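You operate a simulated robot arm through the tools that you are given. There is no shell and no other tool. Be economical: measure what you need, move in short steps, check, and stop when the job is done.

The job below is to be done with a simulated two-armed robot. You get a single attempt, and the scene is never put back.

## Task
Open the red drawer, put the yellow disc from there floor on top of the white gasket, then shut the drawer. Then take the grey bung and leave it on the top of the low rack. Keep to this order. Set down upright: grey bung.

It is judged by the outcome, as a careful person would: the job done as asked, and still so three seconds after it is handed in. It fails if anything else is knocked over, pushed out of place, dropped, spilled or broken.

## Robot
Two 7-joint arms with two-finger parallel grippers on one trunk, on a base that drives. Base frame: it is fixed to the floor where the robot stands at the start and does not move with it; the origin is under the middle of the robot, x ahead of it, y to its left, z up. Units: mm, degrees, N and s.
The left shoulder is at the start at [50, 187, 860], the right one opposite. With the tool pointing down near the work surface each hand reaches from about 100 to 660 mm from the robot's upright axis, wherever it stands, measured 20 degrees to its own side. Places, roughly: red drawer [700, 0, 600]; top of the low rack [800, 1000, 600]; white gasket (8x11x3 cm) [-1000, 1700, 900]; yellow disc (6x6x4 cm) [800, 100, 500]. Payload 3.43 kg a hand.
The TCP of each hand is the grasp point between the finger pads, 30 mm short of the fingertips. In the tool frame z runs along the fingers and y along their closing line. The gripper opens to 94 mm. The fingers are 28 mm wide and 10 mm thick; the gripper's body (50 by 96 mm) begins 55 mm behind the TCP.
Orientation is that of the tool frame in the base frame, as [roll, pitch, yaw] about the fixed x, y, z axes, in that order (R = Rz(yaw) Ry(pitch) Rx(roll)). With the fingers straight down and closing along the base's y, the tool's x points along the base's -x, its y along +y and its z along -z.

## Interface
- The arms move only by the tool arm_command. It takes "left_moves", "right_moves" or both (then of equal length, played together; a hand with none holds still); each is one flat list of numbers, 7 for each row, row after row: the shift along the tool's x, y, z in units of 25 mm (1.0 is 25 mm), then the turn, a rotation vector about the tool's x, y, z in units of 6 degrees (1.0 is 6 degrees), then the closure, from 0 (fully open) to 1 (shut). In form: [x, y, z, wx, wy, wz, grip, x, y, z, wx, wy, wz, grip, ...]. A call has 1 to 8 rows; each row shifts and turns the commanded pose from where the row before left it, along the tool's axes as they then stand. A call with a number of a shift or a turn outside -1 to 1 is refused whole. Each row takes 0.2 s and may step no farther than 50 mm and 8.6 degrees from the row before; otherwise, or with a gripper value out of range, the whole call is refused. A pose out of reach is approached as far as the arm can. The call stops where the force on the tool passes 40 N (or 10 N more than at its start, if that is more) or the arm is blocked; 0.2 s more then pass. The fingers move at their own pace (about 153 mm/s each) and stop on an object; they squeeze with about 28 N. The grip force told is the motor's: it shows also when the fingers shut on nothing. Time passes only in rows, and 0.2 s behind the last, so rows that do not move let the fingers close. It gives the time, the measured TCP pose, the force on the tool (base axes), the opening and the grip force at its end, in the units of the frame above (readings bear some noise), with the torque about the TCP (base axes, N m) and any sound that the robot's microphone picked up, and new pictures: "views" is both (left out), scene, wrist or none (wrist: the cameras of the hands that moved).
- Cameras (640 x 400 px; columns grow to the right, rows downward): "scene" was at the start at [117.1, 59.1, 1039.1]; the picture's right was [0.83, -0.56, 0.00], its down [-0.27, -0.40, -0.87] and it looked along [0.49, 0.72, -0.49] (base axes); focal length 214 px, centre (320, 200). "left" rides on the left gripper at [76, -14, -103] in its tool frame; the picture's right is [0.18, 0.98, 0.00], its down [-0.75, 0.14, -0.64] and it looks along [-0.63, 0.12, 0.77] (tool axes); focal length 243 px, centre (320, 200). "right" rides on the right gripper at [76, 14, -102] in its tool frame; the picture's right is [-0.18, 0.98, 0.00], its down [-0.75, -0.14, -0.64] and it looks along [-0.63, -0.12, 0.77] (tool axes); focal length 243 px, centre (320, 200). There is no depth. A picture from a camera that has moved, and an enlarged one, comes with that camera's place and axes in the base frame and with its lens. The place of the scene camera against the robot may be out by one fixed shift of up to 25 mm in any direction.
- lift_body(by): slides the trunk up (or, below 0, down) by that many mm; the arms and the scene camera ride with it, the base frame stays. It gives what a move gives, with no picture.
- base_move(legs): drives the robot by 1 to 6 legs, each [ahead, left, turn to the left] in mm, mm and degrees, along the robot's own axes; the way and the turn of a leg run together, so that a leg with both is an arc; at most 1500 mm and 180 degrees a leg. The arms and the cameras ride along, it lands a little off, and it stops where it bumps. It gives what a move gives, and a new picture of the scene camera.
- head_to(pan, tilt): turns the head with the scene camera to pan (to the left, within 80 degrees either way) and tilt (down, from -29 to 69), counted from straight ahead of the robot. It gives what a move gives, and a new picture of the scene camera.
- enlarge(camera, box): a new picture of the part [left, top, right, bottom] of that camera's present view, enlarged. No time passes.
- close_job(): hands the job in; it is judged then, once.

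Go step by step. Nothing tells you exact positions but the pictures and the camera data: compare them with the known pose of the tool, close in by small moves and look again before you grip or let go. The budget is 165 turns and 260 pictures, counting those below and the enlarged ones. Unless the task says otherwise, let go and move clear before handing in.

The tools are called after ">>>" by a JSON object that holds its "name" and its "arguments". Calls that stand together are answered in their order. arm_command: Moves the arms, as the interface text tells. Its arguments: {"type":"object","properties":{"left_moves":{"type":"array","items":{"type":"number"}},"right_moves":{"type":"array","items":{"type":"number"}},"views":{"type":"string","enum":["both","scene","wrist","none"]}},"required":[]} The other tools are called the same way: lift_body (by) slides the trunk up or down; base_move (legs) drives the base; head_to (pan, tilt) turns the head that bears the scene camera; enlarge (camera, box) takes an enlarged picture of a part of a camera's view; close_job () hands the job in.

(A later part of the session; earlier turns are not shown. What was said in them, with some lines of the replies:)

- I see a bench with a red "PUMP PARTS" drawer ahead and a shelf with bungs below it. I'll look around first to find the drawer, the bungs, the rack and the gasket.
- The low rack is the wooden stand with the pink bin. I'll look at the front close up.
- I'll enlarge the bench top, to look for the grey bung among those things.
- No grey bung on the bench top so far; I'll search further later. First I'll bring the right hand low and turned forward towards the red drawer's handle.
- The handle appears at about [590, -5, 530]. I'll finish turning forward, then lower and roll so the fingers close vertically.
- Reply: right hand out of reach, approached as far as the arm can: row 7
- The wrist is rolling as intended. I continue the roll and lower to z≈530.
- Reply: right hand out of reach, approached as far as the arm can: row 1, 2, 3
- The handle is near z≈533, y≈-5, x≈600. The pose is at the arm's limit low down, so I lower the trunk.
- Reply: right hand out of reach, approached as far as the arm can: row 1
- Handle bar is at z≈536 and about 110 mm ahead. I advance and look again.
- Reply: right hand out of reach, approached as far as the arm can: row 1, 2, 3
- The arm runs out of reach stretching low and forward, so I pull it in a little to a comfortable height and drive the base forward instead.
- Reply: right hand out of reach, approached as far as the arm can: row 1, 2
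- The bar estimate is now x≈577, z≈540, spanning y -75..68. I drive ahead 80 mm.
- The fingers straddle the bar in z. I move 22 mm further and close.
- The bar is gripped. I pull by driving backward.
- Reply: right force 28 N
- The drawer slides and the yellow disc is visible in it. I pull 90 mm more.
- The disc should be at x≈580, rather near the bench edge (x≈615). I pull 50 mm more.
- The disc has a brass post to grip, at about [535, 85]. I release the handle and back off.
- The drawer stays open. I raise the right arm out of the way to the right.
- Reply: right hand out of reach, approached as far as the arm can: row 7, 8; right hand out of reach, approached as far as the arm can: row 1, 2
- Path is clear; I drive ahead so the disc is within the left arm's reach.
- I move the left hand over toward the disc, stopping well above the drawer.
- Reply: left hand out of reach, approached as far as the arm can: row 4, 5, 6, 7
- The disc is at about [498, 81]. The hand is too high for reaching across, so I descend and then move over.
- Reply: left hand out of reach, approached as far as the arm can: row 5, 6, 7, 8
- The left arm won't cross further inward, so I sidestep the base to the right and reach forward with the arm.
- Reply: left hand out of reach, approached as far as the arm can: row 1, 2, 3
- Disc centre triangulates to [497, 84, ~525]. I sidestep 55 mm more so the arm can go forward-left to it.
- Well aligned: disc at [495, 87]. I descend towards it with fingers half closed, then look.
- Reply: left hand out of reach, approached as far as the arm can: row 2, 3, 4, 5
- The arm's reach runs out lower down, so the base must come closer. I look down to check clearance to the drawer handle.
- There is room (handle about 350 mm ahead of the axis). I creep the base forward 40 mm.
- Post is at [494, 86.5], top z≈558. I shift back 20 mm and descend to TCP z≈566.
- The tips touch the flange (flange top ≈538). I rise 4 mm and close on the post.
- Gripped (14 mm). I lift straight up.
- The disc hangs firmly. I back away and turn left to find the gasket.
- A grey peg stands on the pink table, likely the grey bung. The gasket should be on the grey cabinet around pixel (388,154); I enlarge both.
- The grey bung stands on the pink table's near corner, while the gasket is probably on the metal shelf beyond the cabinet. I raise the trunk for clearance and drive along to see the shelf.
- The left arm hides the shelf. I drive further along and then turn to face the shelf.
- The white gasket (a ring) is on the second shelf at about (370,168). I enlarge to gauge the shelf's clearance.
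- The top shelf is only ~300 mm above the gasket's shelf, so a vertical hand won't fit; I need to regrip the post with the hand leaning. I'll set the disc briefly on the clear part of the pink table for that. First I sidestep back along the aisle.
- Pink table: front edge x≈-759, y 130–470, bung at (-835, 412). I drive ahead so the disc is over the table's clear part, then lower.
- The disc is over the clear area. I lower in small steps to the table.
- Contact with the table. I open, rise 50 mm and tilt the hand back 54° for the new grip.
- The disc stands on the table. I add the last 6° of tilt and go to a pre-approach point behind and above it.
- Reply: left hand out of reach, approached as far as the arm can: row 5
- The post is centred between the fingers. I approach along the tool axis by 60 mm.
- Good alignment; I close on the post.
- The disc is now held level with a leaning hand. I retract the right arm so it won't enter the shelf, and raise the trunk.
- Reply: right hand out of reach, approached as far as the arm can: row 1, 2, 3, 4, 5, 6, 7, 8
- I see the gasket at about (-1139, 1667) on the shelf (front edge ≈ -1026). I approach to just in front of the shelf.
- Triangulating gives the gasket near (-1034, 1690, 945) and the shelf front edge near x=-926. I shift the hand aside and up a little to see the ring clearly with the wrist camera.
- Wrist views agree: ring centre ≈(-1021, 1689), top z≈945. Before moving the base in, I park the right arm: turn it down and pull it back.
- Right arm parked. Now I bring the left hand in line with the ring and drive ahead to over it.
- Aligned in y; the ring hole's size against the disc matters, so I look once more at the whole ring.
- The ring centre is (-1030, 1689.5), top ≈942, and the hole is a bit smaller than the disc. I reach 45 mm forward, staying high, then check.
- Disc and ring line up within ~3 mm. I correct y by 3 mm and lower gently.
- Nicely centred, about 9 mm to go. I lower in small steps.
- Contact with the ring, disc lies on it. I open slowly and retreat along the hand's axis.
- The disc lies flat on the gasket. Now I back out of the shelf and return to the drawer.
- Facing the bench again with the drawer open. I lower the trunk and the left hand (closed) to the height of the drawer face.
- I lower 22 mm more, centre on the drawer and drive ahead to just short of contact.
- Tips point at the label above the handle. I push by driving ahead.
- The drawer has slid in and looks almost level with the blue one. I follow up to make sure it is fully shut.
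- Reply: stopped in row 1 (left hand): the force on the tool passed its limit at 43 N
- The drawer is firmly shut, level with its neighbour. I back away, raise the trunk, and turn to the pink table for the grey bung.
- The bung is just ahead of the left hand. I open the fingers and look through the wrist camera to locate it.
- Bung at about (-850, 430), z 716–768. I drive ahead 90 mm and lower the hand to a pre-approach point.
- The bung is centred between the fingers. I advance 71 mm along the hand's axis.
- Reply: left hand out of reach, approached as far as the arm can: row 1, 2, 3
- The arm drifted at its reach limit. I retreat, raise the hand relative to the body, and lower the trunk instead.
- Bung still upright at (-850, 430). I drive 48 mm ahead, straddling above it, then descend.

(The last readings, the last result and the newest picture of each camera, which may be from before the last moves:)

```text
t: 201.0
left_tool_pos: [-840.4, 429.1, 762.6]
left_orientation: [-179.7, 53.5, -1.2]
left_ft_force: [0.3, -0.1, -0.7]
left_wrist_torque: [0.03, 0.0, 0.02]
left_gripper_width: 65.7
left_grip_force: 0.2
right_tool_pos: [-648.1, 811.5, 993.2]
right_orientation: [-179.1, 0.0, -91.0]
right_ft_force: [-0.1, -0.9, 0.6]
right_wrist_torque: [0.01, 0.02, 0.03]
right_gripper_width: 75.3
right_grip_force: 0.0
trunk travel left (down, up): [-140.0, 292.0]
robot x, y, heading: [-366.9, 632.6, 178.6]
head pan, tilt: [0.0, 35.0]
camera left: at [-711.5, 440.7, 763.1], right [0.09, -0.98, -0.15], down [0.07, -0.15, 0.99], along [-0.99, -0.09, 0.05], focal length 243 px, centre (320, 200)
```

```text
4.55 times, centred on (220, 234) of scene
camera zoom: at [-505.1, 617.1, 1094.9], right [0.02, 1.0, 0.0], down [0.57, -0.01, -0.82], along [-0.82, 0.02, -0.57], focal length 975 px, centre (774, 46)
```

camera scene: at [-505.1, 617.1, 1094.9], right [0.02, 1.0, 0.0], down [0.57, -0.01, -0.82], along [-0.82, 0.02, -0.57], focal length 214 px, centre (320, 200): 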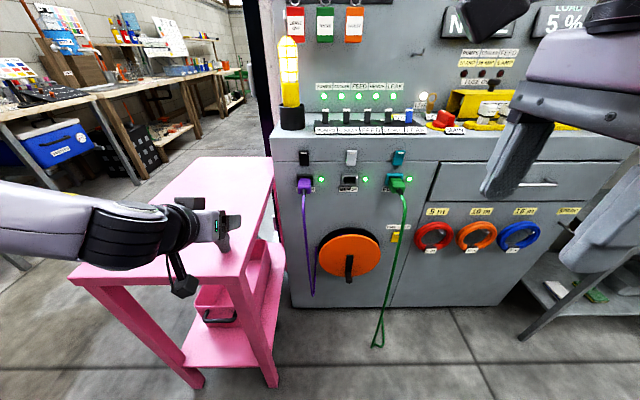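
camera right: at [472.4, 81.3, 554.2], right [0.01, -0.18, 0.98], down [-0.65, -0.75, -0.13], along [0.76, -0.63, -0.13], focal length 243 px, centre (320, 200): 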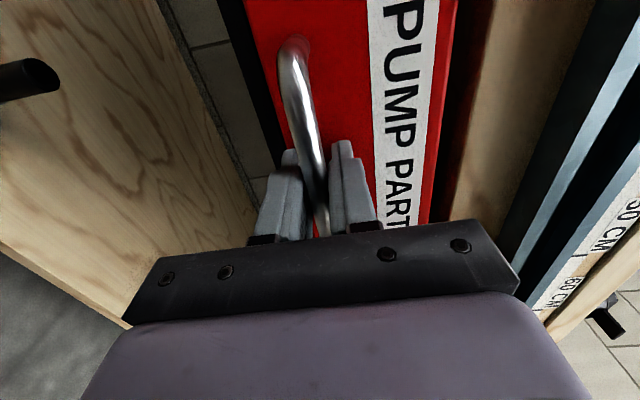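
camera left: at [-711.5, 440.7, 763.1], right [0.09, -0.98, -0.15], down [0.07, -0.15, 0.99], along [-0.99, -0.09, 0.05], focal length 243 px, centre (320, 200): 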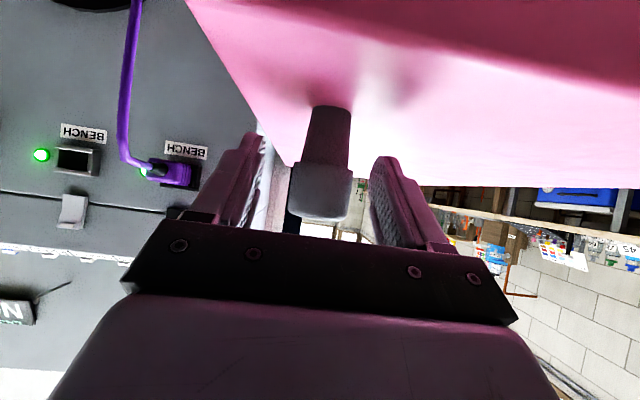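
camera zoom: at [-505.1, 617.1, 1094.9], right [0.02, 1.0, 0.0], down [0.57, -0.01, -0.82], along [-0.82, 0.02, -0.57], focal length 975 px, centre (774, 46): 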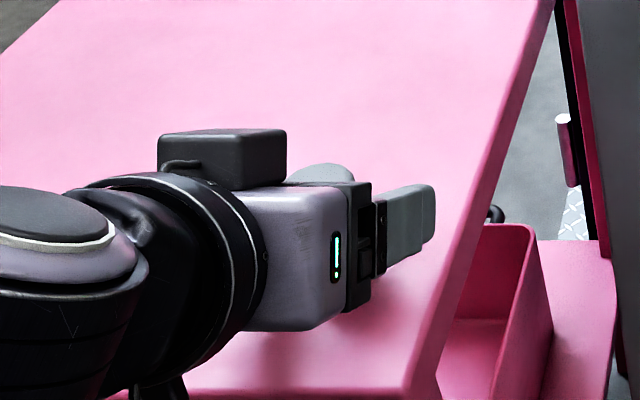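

The cap sits exactly at the grasp point. I close and lift.

>>> {"name": "arm_command", "arguments": {"left_moves": [0, 0, 0, 0, 0, 0, 0.6, 0, 0, 0, 0, 0, 0, 0.9, 0, 0, 0, 0, 0, 0, 1], "views": "none"}}

>>> {"name": "arm_command", "arguments": {"left_moves": [-0.4, 0, -0.29, 0, 0, 0, 1, -0.8, 0, -0.58, 0, 0, 0, 1, -0.8, 0, -0.58, 0, 0, 0, 1, -0.8, 0, -0.58, 0, 0, 0, 1], "views": "both"}}

```text
t: 201.8
left_tool_pos: [-838.9, 430.0, 761.2]
left_orientation: [-179.7, 53.6, -1.0]
left_ft_force: [0.3, -0.2, 0.5]
left_wrist_torque: [-0.02, 0.02, -0.01]
left_gripper_width: 35.6
left_grip_force: 28.6
right_tool_pos: [-646.7, 812.0, 992.7]
right_orientation: [-179.2, 0.1, -90.9]
right_ft_force: [0.4, 0.5, 0.7]
right_wrist_torque: [0.02, -0.01, -0.02]
right_gripper_width: 75.2
right_grip_force: 0.1
trunk travel left (down, up): [-140.0, 292.0]
robot x, y, heading: [-365.7, 636.9, 178.8]
head pan, tilt: [0.0, 35.0]
```

```text
t: 202.8
left_tool_pos: [-841.1, 429.2, 848.8]
left_orientation: [-179.6, 53.6, -1.2]
left_ft_force: [0.0, 0.3, -0.2]
left_wrist_torque: [0.01, 0.01, 0.02]
left_gripper_width: 35.2
left_grip_force: 28.6
right_tool_pos: [-648.0, 812.5, 994.0]
right_orientation: [-179.0, 0.0, -90.9]
right_ft_force: [-0.1, 0.6, -0.1]
right_wrist_torque: [-0.02, 0.0, -0.05]
right_gripper_width: 75.3
right_grip_force: 0.2
trunk travel left (down, up): [-140.0, 292.0]
robot x, y, heading: [-367.7, 630.8, 178.7]
head pan, tilt: [0.0, 35.0]
camera scene: at [-505.0, 617.1, 1094.9], right [0.02, 1.0, 0.0], down [0.57, -0.01, -0.82], along [-0.82, 0.02, -0.57], focal length 214 px, centre (320, 200)
camera left: at [-712.9, 440.9, 850.3], right [0.09, -0.98, -0.15], down [0.07, -0.15, 0.99], along [-0.99, -0.09, 0.05], focal length 243 px, centre (320, 200)
```

scene: 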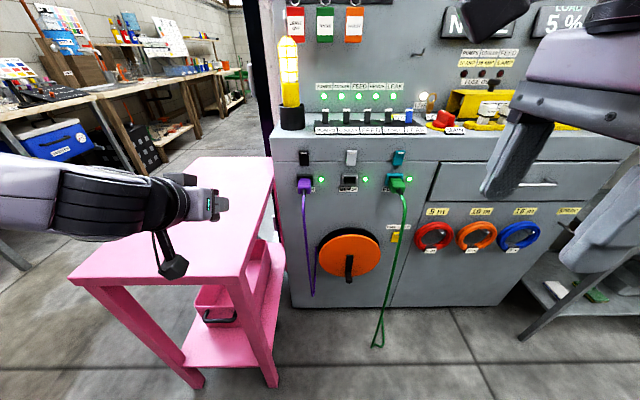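
left: 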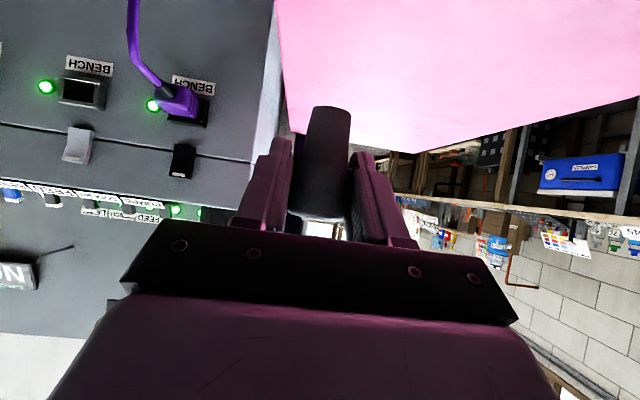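

The bung is held upright. I back out and turn around towards the low rack.

>>> {"name": "base_move", "arguments": {"legs": [[-200, 0, 0], [0, 0, 90], [0, 0, 91]]}}

>>> {"name": "head_to", "arguments": {"pan": 10, "tilt": 35}}

```text
t: 212.0
left_tool_pos: [317.2, 824.9, 848.3]
left_orientation: [-179.7, 53.6, 178.4]
left_ft_force: [0.7, 1.2, -1.0]
left_wrist_torque: [0.05, 0.01, -0.01]
left_gripper_width: 35.3
left_grip_force: 28.0
right_tool_pos: [119.4, 441.8, 992.3]
right_orientation: [-179.1, 0.0, 88.7]
right_ft_force: [-0.3, 0.2, -0.2]
right_wrist_torque: [0.01, 0.0, -0.04]
right_gripper_width: 75.1
right_grip_force: 0.0
trunk travel left (down, up): [-140.0, 292.0]
robot x, y, heading: [-160.2, 628.7, -1.6]
head pan, tilt: [0.0, 35.0]
camera scene: at [-6.2, 606.2, 1094.9], right [-0.03, -1.0, 0.0], down [-0.57, 0.02, -0.82], along [0.82, -0.02, -0.57], focal length 214 px, centre (320, 200)
```

scene: 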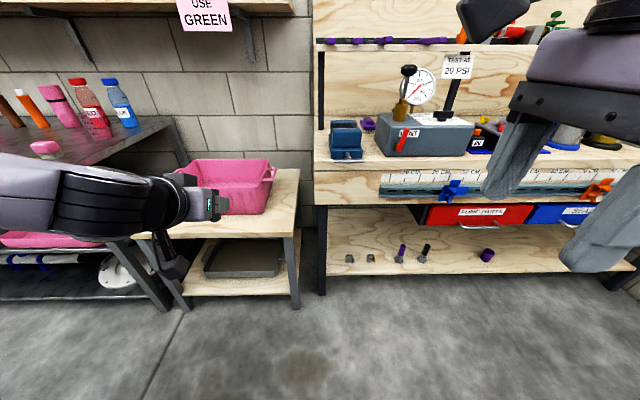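

```text
t: 212.7
left_tool_pos: [316.1, 822.8, 848.7]
left_orientation: [-179.7, 53.6, 178.3]
left_ft_force: [-0.1, -0.5, -0.2]
left_wrist_torque: [0.02, 0.0, -0.01]
left_gripper_width: 35.2
left_grip_force: 28.2
right_tool_pos: [118.9, 442.2, 992.7]
right_orientation: [-179.1, 0.0, 88.7]
right_ft_force: [-0.6, -0.5, 0.0]
right_wrist_torque: [0.01, 0.01, 0.01]
right_gripper_width: 75.1
right_grip_force: 0.1
trunk travel left (down, up): [-140.0, 292.0]
robot x, y, heading: [-161.6, 627.8, -1.7]
head pan, tilt: [10.0, 35.0]
camera scene: at [-7.1, 621.5, 1094.9], right [0.15, -0.99, 0.0], down [-0.57, -0.08, -0.82], along [0.81, 0.12, -0.57], focal length 214 px, centre (320, 200)
```

scene: 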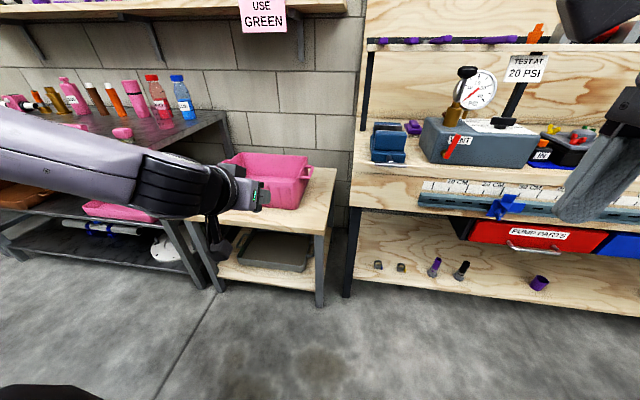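

The rack top has free wood in front of and right of the pink bin; corner near (510, 693). I square up, move closer and look with the wrist camera.

>>> {"name": "base_move", "arguments": {"legs": [[0, 0, 2], [80, -75, 0]]}}

>>> {"name": "arm_command", "arguments": {"left_moves": [0, 0, 0, 0, 0, 0, 1], "views": "wrist"}}

>>> {"name": "enlarge", "arguments": {"camera": "scene", "box": [120, 130, 360, 280]}}

```text
t: 214.4
left_tool_pos: [389.2, 766.1, 848.8]
left_orientation: [-179.7, 53.5, -179.8]
left_ft_force: [-0.6, 0.6, -0.5]
left_wrist_torque: [-0.01, 0.02, -0.01]
left_gripper_width: 35.3
left_grip_force: 28.4
right_tool_pos: [202.6, 379.8, 993.4]
right_orientation: [-179.0, -0.1, 90.3]
right_ft_force: [-0.3, 0.4, -0.5]
right_wrist_torque: [-0.01, 0.0, -0.01]
right_gripper_width: 75.2
right_grip_force: 0.1
trunk travel left (down, up): [-140.0, 292.0]
robot x, y, heading: [-81.9, 552.2, 0.3]
head pan, tilt: [10.0, 35.0]
camera scene: at [71.5, 553.4, 1094.9], right [0.18, -0.98, 0.0], down [-0.56, -0.1, -0.82], along [0.81, 0.15, -0.57], focal length 214 px, centre (320, 200)
```

scene: 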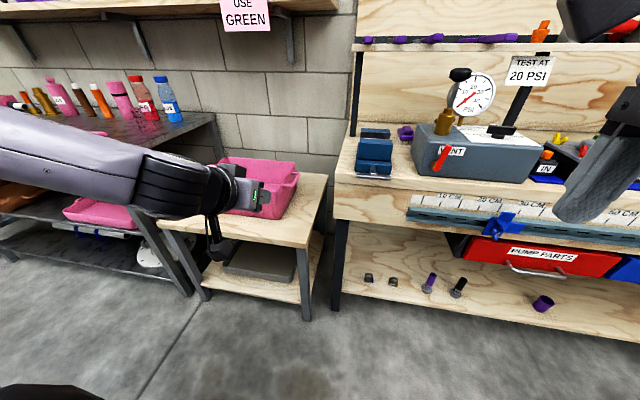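

```text
t: 214.8
left_tool_pos: [388.7, 765.7, 849.3]
left_orientation: [-179.7, 53.6, -179.8]
left_ft_force: [-0.8, 0.3, 0.3]
left_wrist_torque: [0.03, -0.02, 0.0]
left_gripper_width: 35.4
left_grip_force: 27.7
right_tool_pos: [202.4, 379.0, 992.9]
right_orientation: [-179.1, 0.0, 90.5]
right_ft_force: [0.3, 0.0, -0.7]
right_wrist_torque: [0.0, -0.01, -0.01]
right_gripper_width: 75.5
right_grip_force: 0.1
trunk travel left (down, up): [-140.0, 292.0]
robot x, y, heading: [-82.0, 555.2, 0.2]
head pan, tilt: [10.0, 35.0]
camera left: at [261.7, 752.0, 850.0], right [-0.11, 0.98, -0.15], down [-0.07, 0.14, 0.99], along [0.99, 0.12, 0.05], focal length 243 px, centre (320, 200)
```

left: 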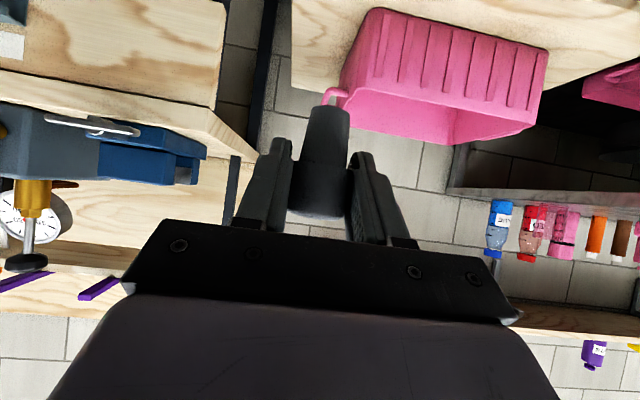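

```text
2.67 times, centred on (240, 205) of scene
camera zoom: at [71.5, 553.4, 1094.9], right [0.18, -0.98, 0.0], down [-0.56, -0.1, -0.82], along [0.81, 0.15, -0.57], focal length 572 px, centre (533, 187)
```

zoom: 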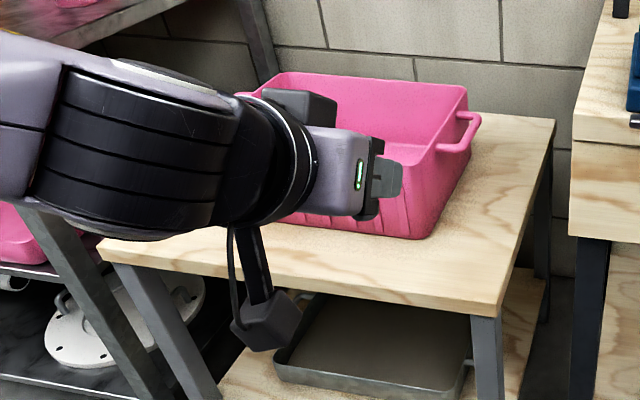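

Target spot: about (575, 750) on the front-right corner of the rack top, clear of the bin. I lower the trunk, then drive in.

>>> {"name": "lift_body", "arguments": {"by": -125}}

>>> {"name": "base_move", "arguments": {"legs": [[130, -12, 0]]}}

>>> {"name": "arm_command", "arguments": {"left_moves": [0, 0, 0, 0, 0, 0, 1], "views": "wrist"}}

>>> {"name": "enlarge", "arguments": {"camera": "scene", "box": [100, 130, 340, 280]}}

```text
t: 216.4
left_tool_pos: [388.8, 765.4, 724.0]
left_orientation: [-179.7, 53.5, -179.8]
left_ft_force: [-0.5, 1.6, -0.2]
left_wrist_torque: [-0.02, 0.0, 0.02]
left_gripper_width: 35.2
left_grip_force: 27.8
right_tool_pos: [202.0, 377.7, 868.0]
right_orientation: [-179.1, 0.0, 90.5]
right_ft_force: [-0.3, 0.4, 0.2]
right_wrist_torque: [-0.02, 0.0, 0.01]
right_gripper_width: 75.1
right_grip_force: 0.1
trunk travel left (down, up): [-15.0, 417.0]
robot x, y, heading: [-80.3, 550.3, 0.1]
head pan, tilt: [10.0, 35.0]
```

```text
t: 217.7
left_tool_pos: [518.5, 755.5, 723.1]
left_orientation: [-179.7, 53.7, -179.7]
left_ft_force: [0.5, 0.6, -0.4]
left_wrist_torque: [0.0, -0.01, -0.01]
left_gripper_width: 35.0
left_grip_force: 27.9
right_tool_pos: [333.1, 368.3, 867.9]
right_orientation: [-179.1, 0.0, 90.5]
right_ft_force: [0.1, -0.5, -0.7]
right_wrist_torque: [0.01, 0.03, -0.03]
right_gripper_width: 75.0
right_grip_force: 0.0
trunk travel left (down, up): [-15.0, 417.0]
robot x, y, heading: [47.0, 540.0, 0.5]
head pan, tilt: [10.0, 35.0]
camera scene: at [200.8, 542.3, 969.9], right [0.18, -0.98, 0.0], down [-0.56, -0.1, -0.82], along [0.81, 0.15, -0.57], focal length 214 px, centre (320, 200)
```

scene: 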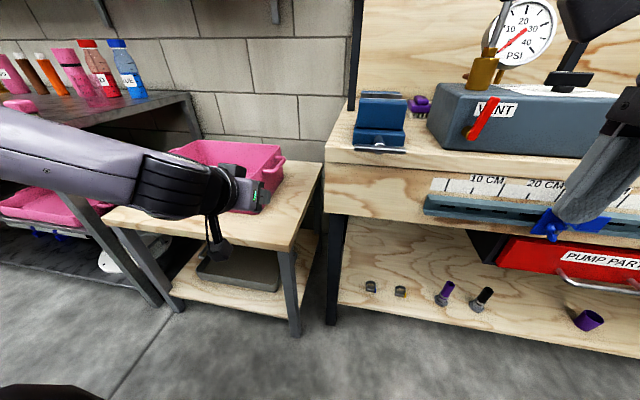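

```text
t: 218.1
left_tool_pos: [517.0, 755.6, 723.2]
left_orientation: [-179.7, 53.6, -179.8]
left_ft_force: [0.3, 0.2, -0.6]
left_wrist_torque: [-0.02, 0.0, 0.02]
left_gripper_width: 35.2
left_grip_force: 27.9
right_tool_pos: [334.2, 367.9, 868.0]
right_orientation: [-179.2, 0.0, 90.6]
right_ft_force: [-0.6, 1.3, 0.1]
right_wrist_torque: [-0.01, 0.01, 0.04]
right_gripper_width: 75.2
right_grip_force: 0.0
trunk travel left (down, up): [-15.0, 417.0]
robot x, y, heading: [47.1, 542.7, 0.5]
head pan, tilt: [10.0, 35.0]
camera left: at [390.7, 741.3, 725.0], right [-0.11, 0.98, -0.15], down [-0.07, 0.14, 0.99], along [0.99, 0.12, 0.05], focal length 243 px, centre (320, 200)
```

left: 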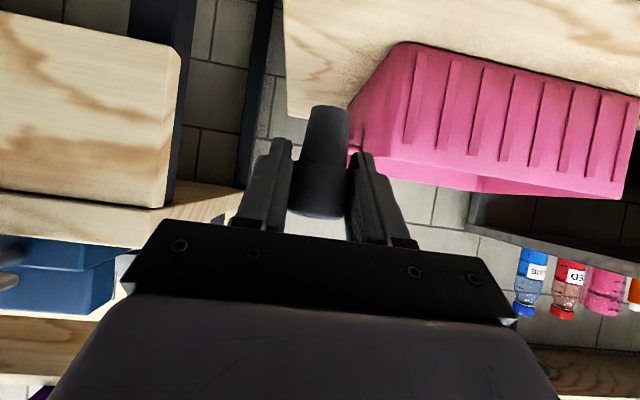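

```text
2.67 times, centred on (220, 205) of scene
camera zoom: at [200.9, 542.3, 969.9], right [0.18, -0.98, 0.0], down [-0.56, -0.1, -0.82], along [0.81, 0.15, -0.57], focal length 572 px, centre (587, 187)
```

zoom: 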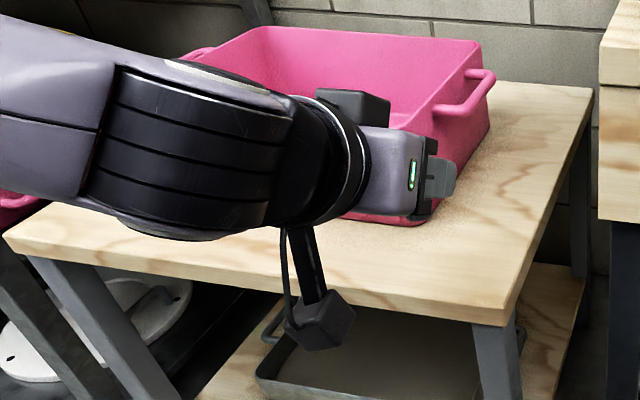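

I go down a bit and forward in small steps, checking the bin's distance.

>>> {"name": "arm_command", "arguments": {"left_moves": [0.3, 0, 0.9, 0, 0, 0, 1, 0.3, 0, 0.9, 0, 0, 0, 1], "views": "wrist"}}

>>> {"name": "enlarge", "arguments": {"camera": "scene", "box": [170, 150, 330, 250]}}

```text
t: 218.7
left_tool_pos: [545.5, 756.5, 684.7]
left_orientation: [-179.7, 53.7, -179.7]
left_ft_force: [0.1, -0.5, 0.2]
left_wrist_torque: [-0.02, -0.01, 0.0]
left_gripper_width: 35.4
left_grip_force: 27.9
right_tool_pos: [332.6, 366.9, 867.8]
right_orientation: [-179.0, 0.1, 90.6]
right_ft_force: [-0.2, -0.4, -0.5]
right_wrist_torque: [0.01, -0.04, 0.01]
right_gripper_width: 75.2
right_grip_force: 0.1
trunk travel left (down, up): [-15.0, 417.0]
robot x, y, heading: [52.0, 541.3, 0.4]
head pan, tilt: [10.0, 35.0]
camera left: at [418.6, 741.2, 686.1], right [-0.11, 0.98, -0.15], down [-0.07, 0.14, 0.99], along [0.99, 0.12, 0.05], focal length 243 px, centre (320, 200)
```

left: 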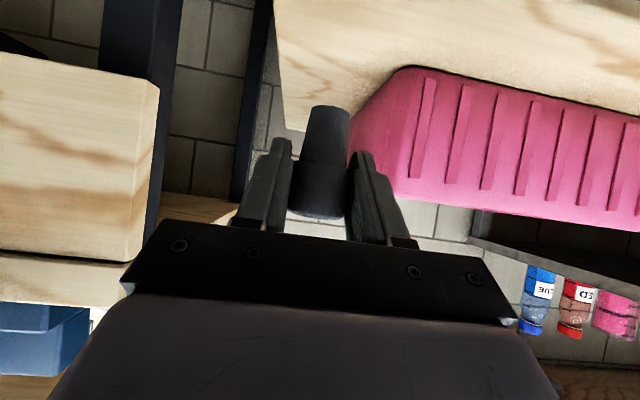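

```text
4.00 times, centred on (250, 200) of scene
camera zoom: at [200.8, 542.3, 969.9], right [0.18, -0.98, 0.0], down [-0.56, -0.1, -0.82], along [0.81, 0.15, -0.57], focal length 858 px, centre (600, 200)
```

zoom: 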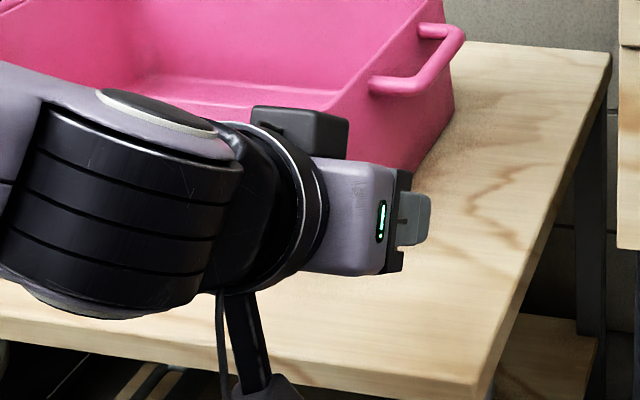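

The bin front is around x≈625, so x≈565 is fine. I continue down with force checks.

>>> {"name": "arm_command", "arguments": {"left_moves": [0.1, 0, 0.9, 0, 0, 0, 1, 0.45, 0, 0.3, 0, 0, 0, 1], "views": "none"}}

>>> {"name": "enlarge", "arguments": {"camera": "left", "box": [220, 20, 460, 170]}}

>>> {"name": "enlarge", "arguments": {"camera": "scene", "box": [220, 160, 330, 235]}}

```text
t: 219.3
left_tool_pos: [561.2, 754.6, 655.6]
left_orientation: [-179.8, 53.6, -179.7]
left_ft_force: [-0.6, -0.2, -0.1]
left_wrist_torque: [-0.03, 0.01, 0.01]
left_gripper_width: 35.5
left_grip_force: 28.0
right_tool_pos: [332.5, 367.7, 868.2]
right_orientation: [-179.1, 0.0, 90.5]
right_ft_force: [-0.6, -0.4, -0.2]
right_wrist_torque: [-0.02, 0.01, -0.01]
right_gripper_width: 75.2
right_grip_force: 0.1
trunk travel left (down, up): [-15.0, 417.0]
robot x, y, heading: [49.0, 543.4, 0.3]
head pan, tilt: [10.0, 35.0]
```

```text
2.67 times, centred on (340, 95) of left
camera zoom: at [434.0, 740.8, 657.1], right [-0.11, 0.98, -0.15], down [-0.07, 0.14, 0.99], along [0.99, 0.12, 0.05], focal length 647 px, centre (267, 480)
```

zoom: 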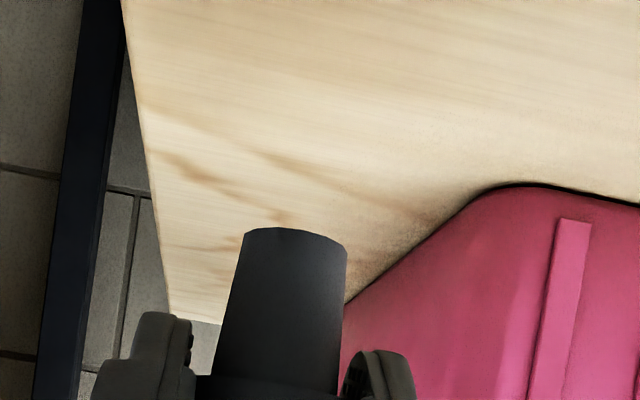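

```text
5.33 times, centred on (275, 198) of scene
camera zoom: at [200.9, 542.2, 969.9], right [0.18, -0.98, 0.0], down [-0.56, -0.1, -0.82], along [0.81, 0.15, -0.57], focal length 1144 px, centre (560, 213)
```

zoom: 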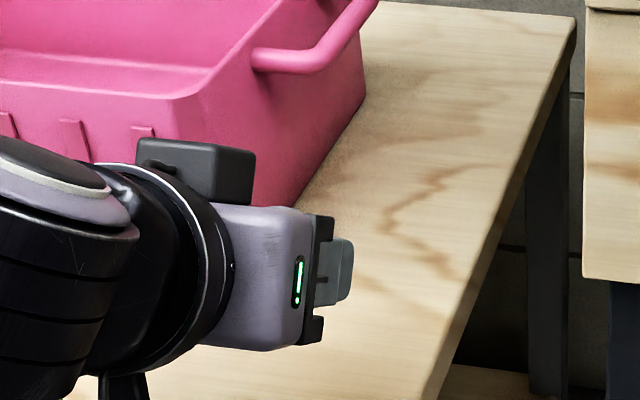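

Refining: the rack top is at about z≈565 with its front edge at x≈558 and the bin front at x≈668. So I aim for x≈608 and drive 47 mm ahead.

>>> {"name": "base_move", "arguments": {"legs": [[47, 0, 0]]}}

>>> {"name": "arm_command", "arguments": {"left_moves": [0.49, 0, 0.35, 0, 0, 0, 1], "views": "wrist"}}

>>> {"name": "enlarge", "arguments": {"camera": "scene", "box": [170, 130, 330, 230]}}

```text
t: 220.2
left_tool_pos: [608.1, 752.9, 656.2]
left_orientation: [-179.7, 53.6, -179.8]
left_ft_force: [0.3, -0.1, 0.2]
left_wrist_torque: [-0.02, 0.0, -0.01]
left_gripper_width: 35.6
left_grip_force: 28.2
right_tool_pos: [379.3, 367.8, 868.5]
right_orientation: [-179.2, 0.1, 90.5]
right_ft_force: [1.3, 0.2, -0.8]
right_wrist_torque: [0.0, 0.02, -0.03]
right_gripper_width: 75.4
right_grip_force: 0.2
trunk travel left (down, up): [-15.0, 417.0]
robot x, y, heading: [93.6, 544.2, 0.3]
head pan, tilt: [10.0, 35.0]
camera scene: at [247.6, 542.3, 969.9], right [0.18, -0.98, 0.0], down [-0.56, -0.1, -0.82], along [0.81, 0.15, -0.57], focal length 214 px, centre (320, 200)
```

scene: 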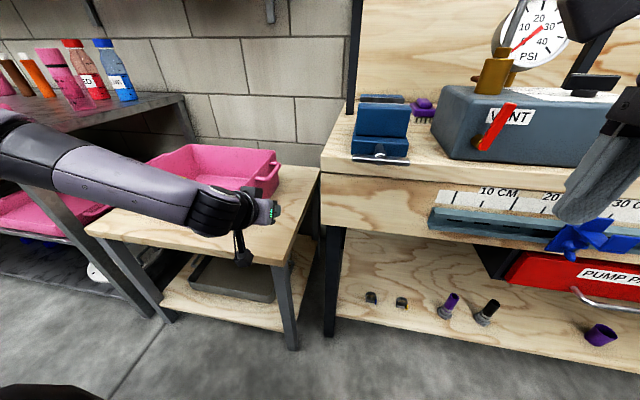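

```text
t: 220.6
left_tool_pos: [607.7, 753.7, 639.8]
left_orientation: [-179.7, 53.5, -179.8]
left_ft_force: [-0.1, -0.7, 0.7]
left_wrist_torque: [0.02, 0.0, 0.0]
left_gripper_width: 35.4
left_grip_force: 27.7
right_tool_pos: [378.7, 367.6, 868.9]
right_orientation: [-179.2, 0.1, 90.5]
right_ft_force: [-0.8, 0.2, -1.2]
right_wrist_torque: [0.0, -0.01, 0.0]
right_gripper_width: 75.1
right_grip_force: 0.1
trunk travel left (down, up): [-15.0, 417.0]
robot x, y, heading: [92.5, 539.5, 0.3]
head pan, tilt: [10.0, 35.0]
camera left: at [480.9, 740.2, 642.1], right [-0.11, 0.98, -0.15], down [-0.07, 0.14, 0.99], along [0.99, 0.12, 0.05], focal length 243 px, centre (320, 200)
```

left: 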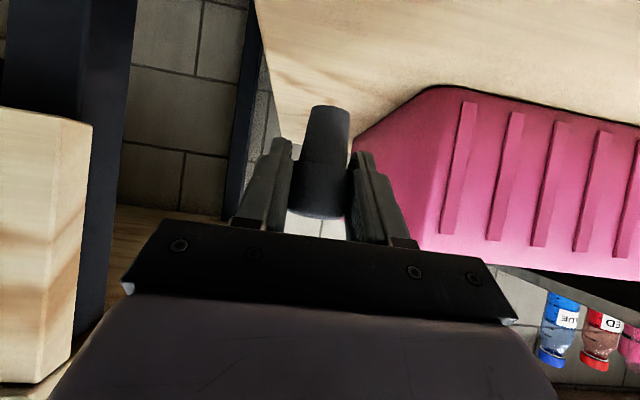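

```text
4.00 times, centred on (250, 180) of scene
camera zoom: at [247.7, 542.3, 969.9], right [0.18, -0.98, 0.0], down [-0.56, -0.1, -0.82], along [0.81, 0.15, -0.57], focal length 858 px, centre (600, 280)
```

zoom: 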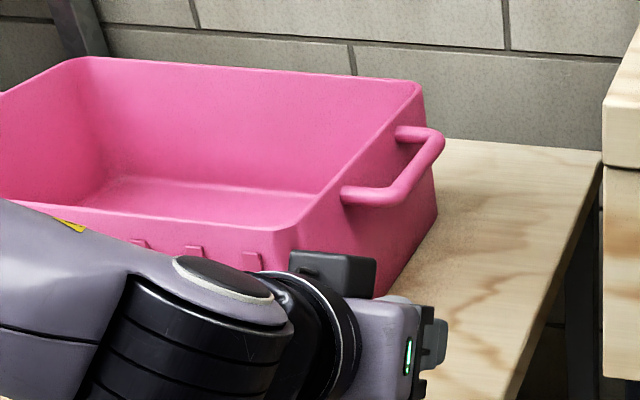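

Hand is clear of the bin (its corner is at y≈820). I lower in small steps.

>>> {"name": "arm_command", "arguments": {"left_moves": [0.4, 0, 0.29, 0, 0, 0, 1], "views": "none"}}

>>> {"name": "arm_command", "arguments": {"left_moves": [0.2, 0, 0.14, 0, 0, 0, 1], "views": "none"}}

>>> {"name": "arm_command", "arguments": {"left_moves": [0.13, 0, 0.1, 0, 0, 0, 1], "views": "wrist"}}

```text
t: 221.0
left_tool_pos: [608.4, 754.6, 630.4]
left_orientation: [-179.7, 53.5, -179.7]
left_ft_force: [0.5, -0.4, -0.6]
left_wrist_torque: [-0.01, 0.04, 0.0]
left_gripper_width: 35.7
left_grip_force: 28.4
right_tool_pos: [379.2, 368.1, 868.1]
right_orientation: [-179.1, 0.0, 90.4]
right_ft_force: [0.5, 0.0, 0.2]
right_wrist_torque: [-0.01, 0.0, -0.03]
right_gripper_width: 75.2
right_grip_force: 0.1
trunk travel left (down, up): [-15.0, 417.0]
robot x, y, heading: [94.7, 540.8, 0.1]
head pan, tilt: [10.0, 35.0]
```

```text
t: 221.4
left_tool_pos: [606.5, 753.2, 622.7]
left_orientation: [-179.6, 53.6, -179.8]
left_ft_force: [-0.3, 0.6, -0.1]
left_wrist_torque: [0.01, 0.01, 0.0]
left_gripper_width: 35.3
left_grip_force: 28.1
right_tool_pos: [379.0, 368.7, 868.8]
right_orientation: [-179.1, 0.1, 90.5]
right_ft_force: [0.3, 0.0, -1.3]
right_wrist_torque: [0.0, -0.01, 0.0]
right_gripper_width: 75.3
right_grip_force: 0.1
trunk travel left (down, up): [-15.0, 417.0]
robot x, y, heading: [97.3, 539.5, 0.2]
head pan, tilt: [10.0, 35.0]
```

```text
t: 221.8
left_tool_pos: [607.1, 753.7, 620.0]
left_orientation: [-179.6, 53.6, -179.7]
left_ft_force: [-0.1, -0.9, -1.0]
left_wrist_torque: [0.01, 0.05, -0.03]
left_gripper_width: 35.2
left_grip_force: 27.6
right_tool_pos: [380.4, 367.1, 868.4]
right_orientation: [-179.0, -0.1, 90.5]
right_ft_force: [-0.1, -0.4, 0.0]
right_wrist_torque: [-0.02, -0.02, 0.0]
right_gripper_width: 75.1
right_grip_force: 0.1
trunk travel left (down, up): [-15.0, 417.0]
robot x, y, heading: [92.3, 540.8, 0.2]
head pan, tilt: [10.0, 35.0]
camera left: at [480.7, 739.9, 620.4], right [-0.11, 0.98, -0.15], down [-0.07, 0.14, 0.99], along [0.99, 0.12, 0.05], focal length 243 px, centre (320, 200)
```

left: 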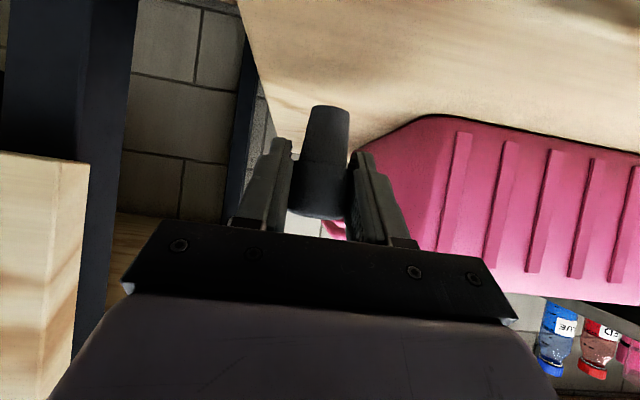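

>>> {"name": "arm_command", "arguments": {"left_moves": [0.15, 0, 0.11, 0, 0, 0, 1], "views": "none"}}

>>> {"name": "arm_command", "arguments": {"left_moves": [0.13, 0, 0.1, 0, 0, 0, 1], "views": "none"}}

>>> {"name": "arm_command", "arguments": {"left_moves": [0.13, 0, 0.1, 0, 0, 0, 1], "views": "wrist"}}

```text
t: 222.2
left_tool_pos: [607.4, 755.4, 614.3]
left_orientation: [-179.7, 53.6, -179.8]
left_ft_force: [-0.5, -0.3, 0.0]
left_wrist_torque: [0.02, 0.03, 0.0]
left_gripper_width: 35.0
left_grip_force: 28.1
right_tool_pos: [379.7, 367.3, 867.3]
right_orientation: [-179.2, 0.1, 90.4]
right_ft_force: [0.2, 0.9, 0.4]
right_wrist_torque: [-0.02, 0.0, 0.0]
right_gripper_width: 75.0
right_grip_force: 0.1
trunk travel left (down, up): [-15.0, 417.0]
robot x, y, heading: [94.4, 543.0, 0.2]
head pan, tilt: [10.0, 35.0]
```

```text
t: 222.6
left_tool_pos: [606.6, 754.7, 609.8]
left_orientation: [-179.7, 53.6, -179.7]
left_ft_force: [-0.5, 0.2, -1.5]
left_wrist_torque: [0.0, -0.01, 0.02]
left_gripper_width: 35.2
left_grip_force: 27.8
right_tool_pos: [378.7, 367.6, 868.1]
right_orientation: [-179.1, 0.0, 90.5]
right_ft_force: [-0.3, -0.1, 0.3]
right_wrist_torque: [0.01, -0.01, 0.0]
right_gripper_width: 75.3
right_grip_force: 0.0
trunk travel left (down, up): [-15.0, 417.0]
robot x, y, heading: [94.8, 544.9, 0.0]
head pan, tilt: [10.0, 35.0]
```

```text
t: 223.0
left_tool_pos: [607.2, 754.7, 606.0]
left_orientation: [-179.7, 53.6, -179.8]
left_ft_force: [-1.0, 0.3, -1.0]
left_wrist_torque: [0.04, -0.02, 0.01]
left_gripper_width: 35.3
left_grip_force: 27.7
right_tool_pos: [378.0, 368.4, 867.5]
right_orientation: [-179.0, -0.1, 90.5]
right_ft_force: [0.2, -0.3, -0.2]
right_wrist_torque: [-0.01, 0.0, -0.01]
right_gripper_width: 75.0
right_grip_force: 0.1
trunk travel left (down, up): [-15.0, 417.0]
robot x, y, heading: [95.7, 539.3, 0.4]
head pan, tilt: [10.0, 35.0]
camera left: at [480.5, 740.9, 606.7], right [-0.11, 0.98, -0.15], down [-0.07, 0.14, 0.99], along [0.99, 0.12, 0.05], focal length 243 px, centre (320, 200)
```

left: 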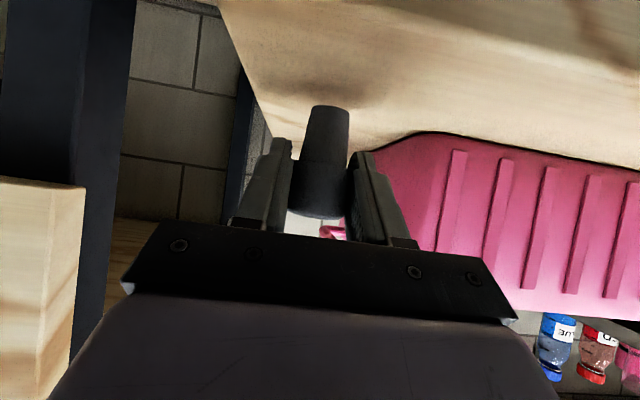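

The shadow shows it's very near; a few more millimetres.

>>> {"name": "arm_command", "arguments": {"left_moves": [0.13, 0, 0.1, 0, 0, 0, 1], "views": "none"}}

>>> {"name": "arm_command", "arguments": {"left_moves": [0.1, 0, 0.07, 0, 0, 0, 1], "views": "none"}}

>>> {"name": "arm_command", "arguments": {"left_moves": [0.1, 0, 0.07, 0, 0, 0, 1], "views": "wrist"}}

```text
t: 223.4
left_tool_pos: [609.2, 753.8, 600.9]
left_orientation: [-179.7, 53.5, -179.7]
left_ft_force: [-0.4, -0.2, 1.5]
left_wrist_torque: [-0.04, -0.01, 0.0]
left_gripper_width: 34.8
left_grip_force: 28.1
right_tool_pos: [379.2, 367.7, 868.7]
right_orientation: [-179.1, 0.0, 90.5]
right_ft_force: [0.2, -0.7, -0.1]
right_wrist_torque: [0.0, 0.0, 0.03]
right_gripper_width: 75.2
right_grip_force: 0.0
trunk travel left (down, up): [-15.0, 417.0]
robot x, y, heading: [94.0, 542.3, 0.4]
head pan, tilt: [10.0, 35.0]
```

```text
t: 223.8
left_tool_pos: [608.1, 753.1, 597.8]
left_orientation: [-179.8, 53.7, -179.7]
left_ft_force: [0.2, 0.1, -0.4]
left_wrist_torque: [-0.03, 0.03, 0.0]
left_gripper_width: 35.1
left_grip_force: 28.6
right_tool_pos: [379.4, 367.1, 868.6]
right_orientation: [-179.2, 0.0, 90.5]
right_ft_force: [0.2, 0.3, 0.6]
right_wrist_torque: [0.02, -0.02, 0.01]
right_gripper_width: 75.0
right_grip_force: 0.0
trunk travel left (down, up): [-15.0, 417.0]
robot x, y, heading: [91.2, 539.2, 0.5]
head pan, tilt: [10.0, 35.0]
```

```text
t: 224.2
left_tool_pos: [608.3, 752.9, 594.7]
left_orientation: [-179.6, 53.5, -179.8]
left_ft_force: [0.5, -0.1, -0.9]
left_wrist_torque: [0.01, 0.01, -0.02]
left_gripper_width: 35.0
left_grip_force: 27.7
right_tool_pos: [378.8, 368.5, 868.7]
right_orientation: [-179.1, 0.0, 90.5]
right_ft_force: [0.0, -0.2, 0.4]
right_wrist_torque: [0.0, 0.05, 0.04]
right_gripper_width: 75.0
right_grip_force: 0.0
trunk travel left (down, up): [-15.0, 417.0]
robot x, y, heading: [97.4, 541.8, 0.3]
head pan, tilt: [10.0, 35.0]
camera left: at [480.6, 739.5, 596.4], right [-0.11, 0.98, -0.15], down [-0.07, 0.14, 0.99], along [0.99, 0.12, 0.05], focal length 243 px, centre (320, 200)
```

left: 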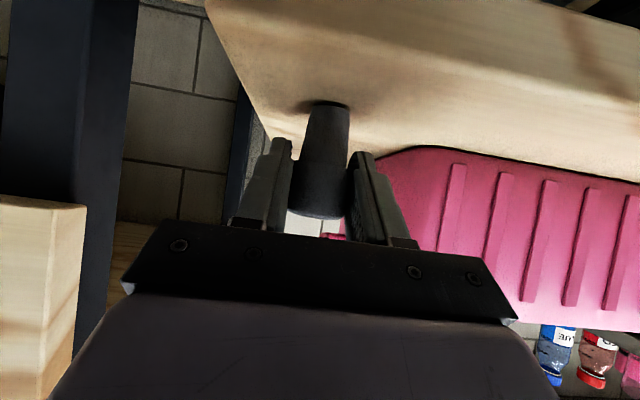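

The base is about touching (contact shadow). One or two more small steps to feel contact.

>>> {"name": "arm_command", "arguments": {"left_moves": [0.08, 0, 0.06, 0, 0, 0, 1], "views": "none"}}

>>> {"name": "arm_command", "arguments": {"left_moves": [0.06, 0, 0.045, 0, 0, 0, 1], "views": "none"}}

>>> {"name": "enlarge", "arguments": {"camera": "left", "box": [260, 60, 400, 148]}}

```text
t: 224.6
left_tool_pos: [607.8, 755.4, 592.1]
left_orientation: [-179.7, 53.6, -179.8]
left_ft_force: [0.3, -0.9, -0.6]
left_wrist_torque: [0.02, -0.03, -0.01]
left_gripper_width: 35.0
left_grip_force: 27.8
right_tool_pos: [378.7, 368.2, 868.2]
right_orientation: [-179.1, 0.0, 90.4]
right_ft_force: [-0.1, 0.3, 0.6]
right_wrist_torque: [0.01, -0.03, 0.0]
right_gripper_width: 75.3
right_grip_force: 0.1
trunk travel left (down, up): [-15.0, 417.0]
robot x, y, heading: [96.4, 541.6, 0.5]
head pan, tilt: [10.0, 35.0]
```

```text
t: 225.0
left_tool_pos: [607.8, 753.2, 592.2]
left_orientation: [-179.7, 53.8, -179.7]
left_ft_force: [-2.6, 1.0, 6.3]
left_wrist_torque: [0.02, 0.07, -0.02]
left_gripper_width: 35.1
left_grip_force: 28.1
right_tool_pos: [379.2, 367.0, 867.4]
right_orientation: [-179.2, 0.0, 90.5]
right_ft_force: [0.4, 0.0, -0.6]
right_wrist_torque: [0.01, 0.02, 0.02]
right_gripper_width: 75.0
right_grip_force: 0.1
trunk travel left (down, up): [-15.0, 417.0]
robot x, y, heading: [98.3, 545.4, 0.3]
head pan, tilt: [10.0, 35.0]
```

```text
4.55 times, centred on (330, 104) of left
camera zoom: at [481.1, 739.9, 592.9], right [-0.11, 0.98, -0.15], down [-0.07, 0.14, 0.99], along [0.99, 0.12, 0.06], focal length 1103 px, centre (274, 636)
```

zoom: 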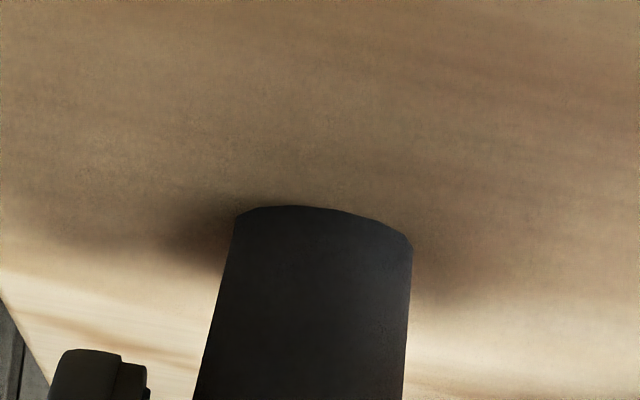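

Contact felt (6 N). I open slowly and retreat along the hand's axis.

>>> {"name": "arm_command", "arguments": {"left_moves": [0, 0, 0, 0, 0, 0, 0.55, 0, 0, 0, 0, 0, 0, 0.35, 0, 0, 0, 0, 0, 0, 0.25], "views": "none"}}

>>> {"name": "arm_command", "arguments": {"left_moves": [0, 0, -0.6, 0, 0, 0, 0.25, 0, 0, -1, 0, 0, 0, 0.25, 0, 0, -1, 0, 0, 0, 0.25, 0, 0, -1, 0, 0, 0, 0.25], "views": "wrist"}}

```text
t: 225.8
left_tool_pos: [607.6, 753.8, 591.5]
left_orientation: [-179.7, 53.5, -179.9]
left_ft_force: [0.4, 0.4, 0.1]
left_wrist_torque: [0.01, -0.03, -0.03]
left_gripper_width: 70.5
left_grip_force: 0.0
right_tool_pos: [379.4, 368.3, 868.0]
right_orientation: [-179.1, 0.0, 90.5]
right_ft_force: [-0.5, -0.4, -0.3]
right_wrist_torque: [0.02, -0.02, 0.0]
right_gripper_width: 75.2
right_grip_force: 0.0
trunk travel left (down, up): [-15.0, 417.0]
robot x, y, heading: [94.2, 541.1, 0.3]
head pan, tilt: [10.0, 35.0]
```

```text
t: 226.8
left_tool_pos: [536.0, 756.6, 646.5]
left_orientation: [-179.7, 53.6, -179.7]
left_ft_force: [0.3, -0.4, -0.2]
left_wrist_torque: [0.05, 0.02, 0.02]
left_gripper_width: 70.4
left_grip_force: 0.1
right_tool_pos: [379.4, 368.1, 868.3]
right_orientation: [-179.2, 0.0, 90.5]
right_ft_force: [-0.1, -0.4, -0.4]
right_wrist_torque: [-0.02, -0.01, -0.01]
right_gripper_width: 75.2
right_grip_force: 0.0
trunk travel left (down, up): [-15.0, 417.0]
robot x, y, heading: [94.3, 540.1, 0.2]
head pan, tilt: [10.0, 35.0]
camera left: at [408.6, 742.1, 647.8], right [-0.11, 0.98, -0.15], down [-0.07, 0.14, 0.99], along [0.99, 0.12, 0.05], focal length 243 px, centre (320, 200)
```

left: 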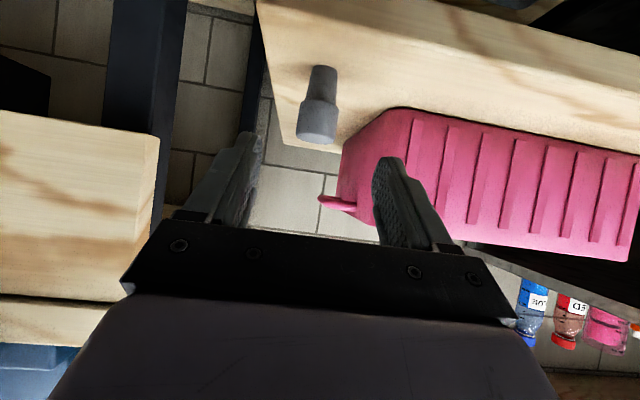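

The grey bung stands upright on the rack top. I drive back clear and take a final look at the rack and drawer.

>>> {"name": "base_move", "arguments": {"legs": [[-250, 0, 0]]}}

>>> {"name": "enlarge", "arguments": {"camera": "scene", "box": [150, 120, 470, 300]}}

```text
t: 228.7
left_tool_pos: [270.4, 755.4, 647.1]
left_orientation: [-179.7, 53.6, -179.8]
left_ft_force: [-0.5, 0.7, -0.1]
left_wrist_torque: [-0.03, 0.01, 0.0]
left_gripper_width: 70.5
left_grip_force: 0.1
right_tool_pos: [114.1, 365.5, 867.8]
right_orientation: [-179.1, 0.0, 90.5]
right_ft_force: [0.0, 0.1, 0.4]
right_wrist_torque: [0.0, -0.04, 0.0]
right_gripper_width: 75.3
right_grip_force: 0.1
trunk travel left (down, up): [-15.0, 417.0]
robot x, y, heading: [-170.8, 541.7, 0.2]
head pan, tilt: [10.0, 35.0]
camera scene: at [-17.5, 541.1, 969.9], right [0.18, -0.98, 0.0], down [-0.56, -0.1, -0.82], along [0.81, 0.14, -0.57], focal length 214 px, centre (320, 200)
```

scene: 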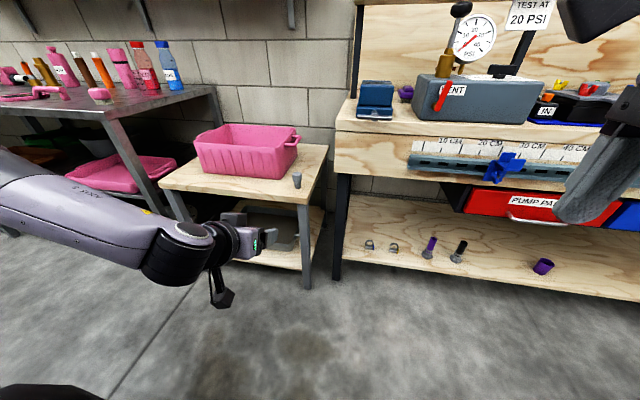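

```text
2.00 times, centred on (310, 210) of scene
camera zoom: at [-17.5, 541.1, 969.9], right [0.18, -0.98, 0.0], down [-0.56, -0.1, -0.82], along [0.81, 0.14, -0.57], focal length 429 px, centre (340, 180)
```

zoom: 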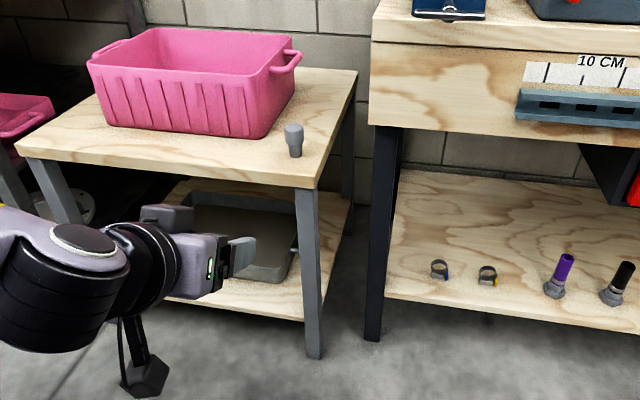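

The bung stands upright on the rack, the red drawer is shut and the disc is on the gasket. I hand the job in.

>>> {"name": "close_job", "arguments": {}}

```text
The job is handed in.
```

The job is handed in: the yellow disc is on the white gasket, the red drawer is shut, and the grey bung stands upright on top of the low rack.

The disc sits flat but about 2 mm off the ring's centre. I set it down briefly on the pink table to change my grip, because the upper shelf left no room for an upright hand. I saw nothing else knocked over or moved, but I didn't go back to look at the disc after leaving the shelf.
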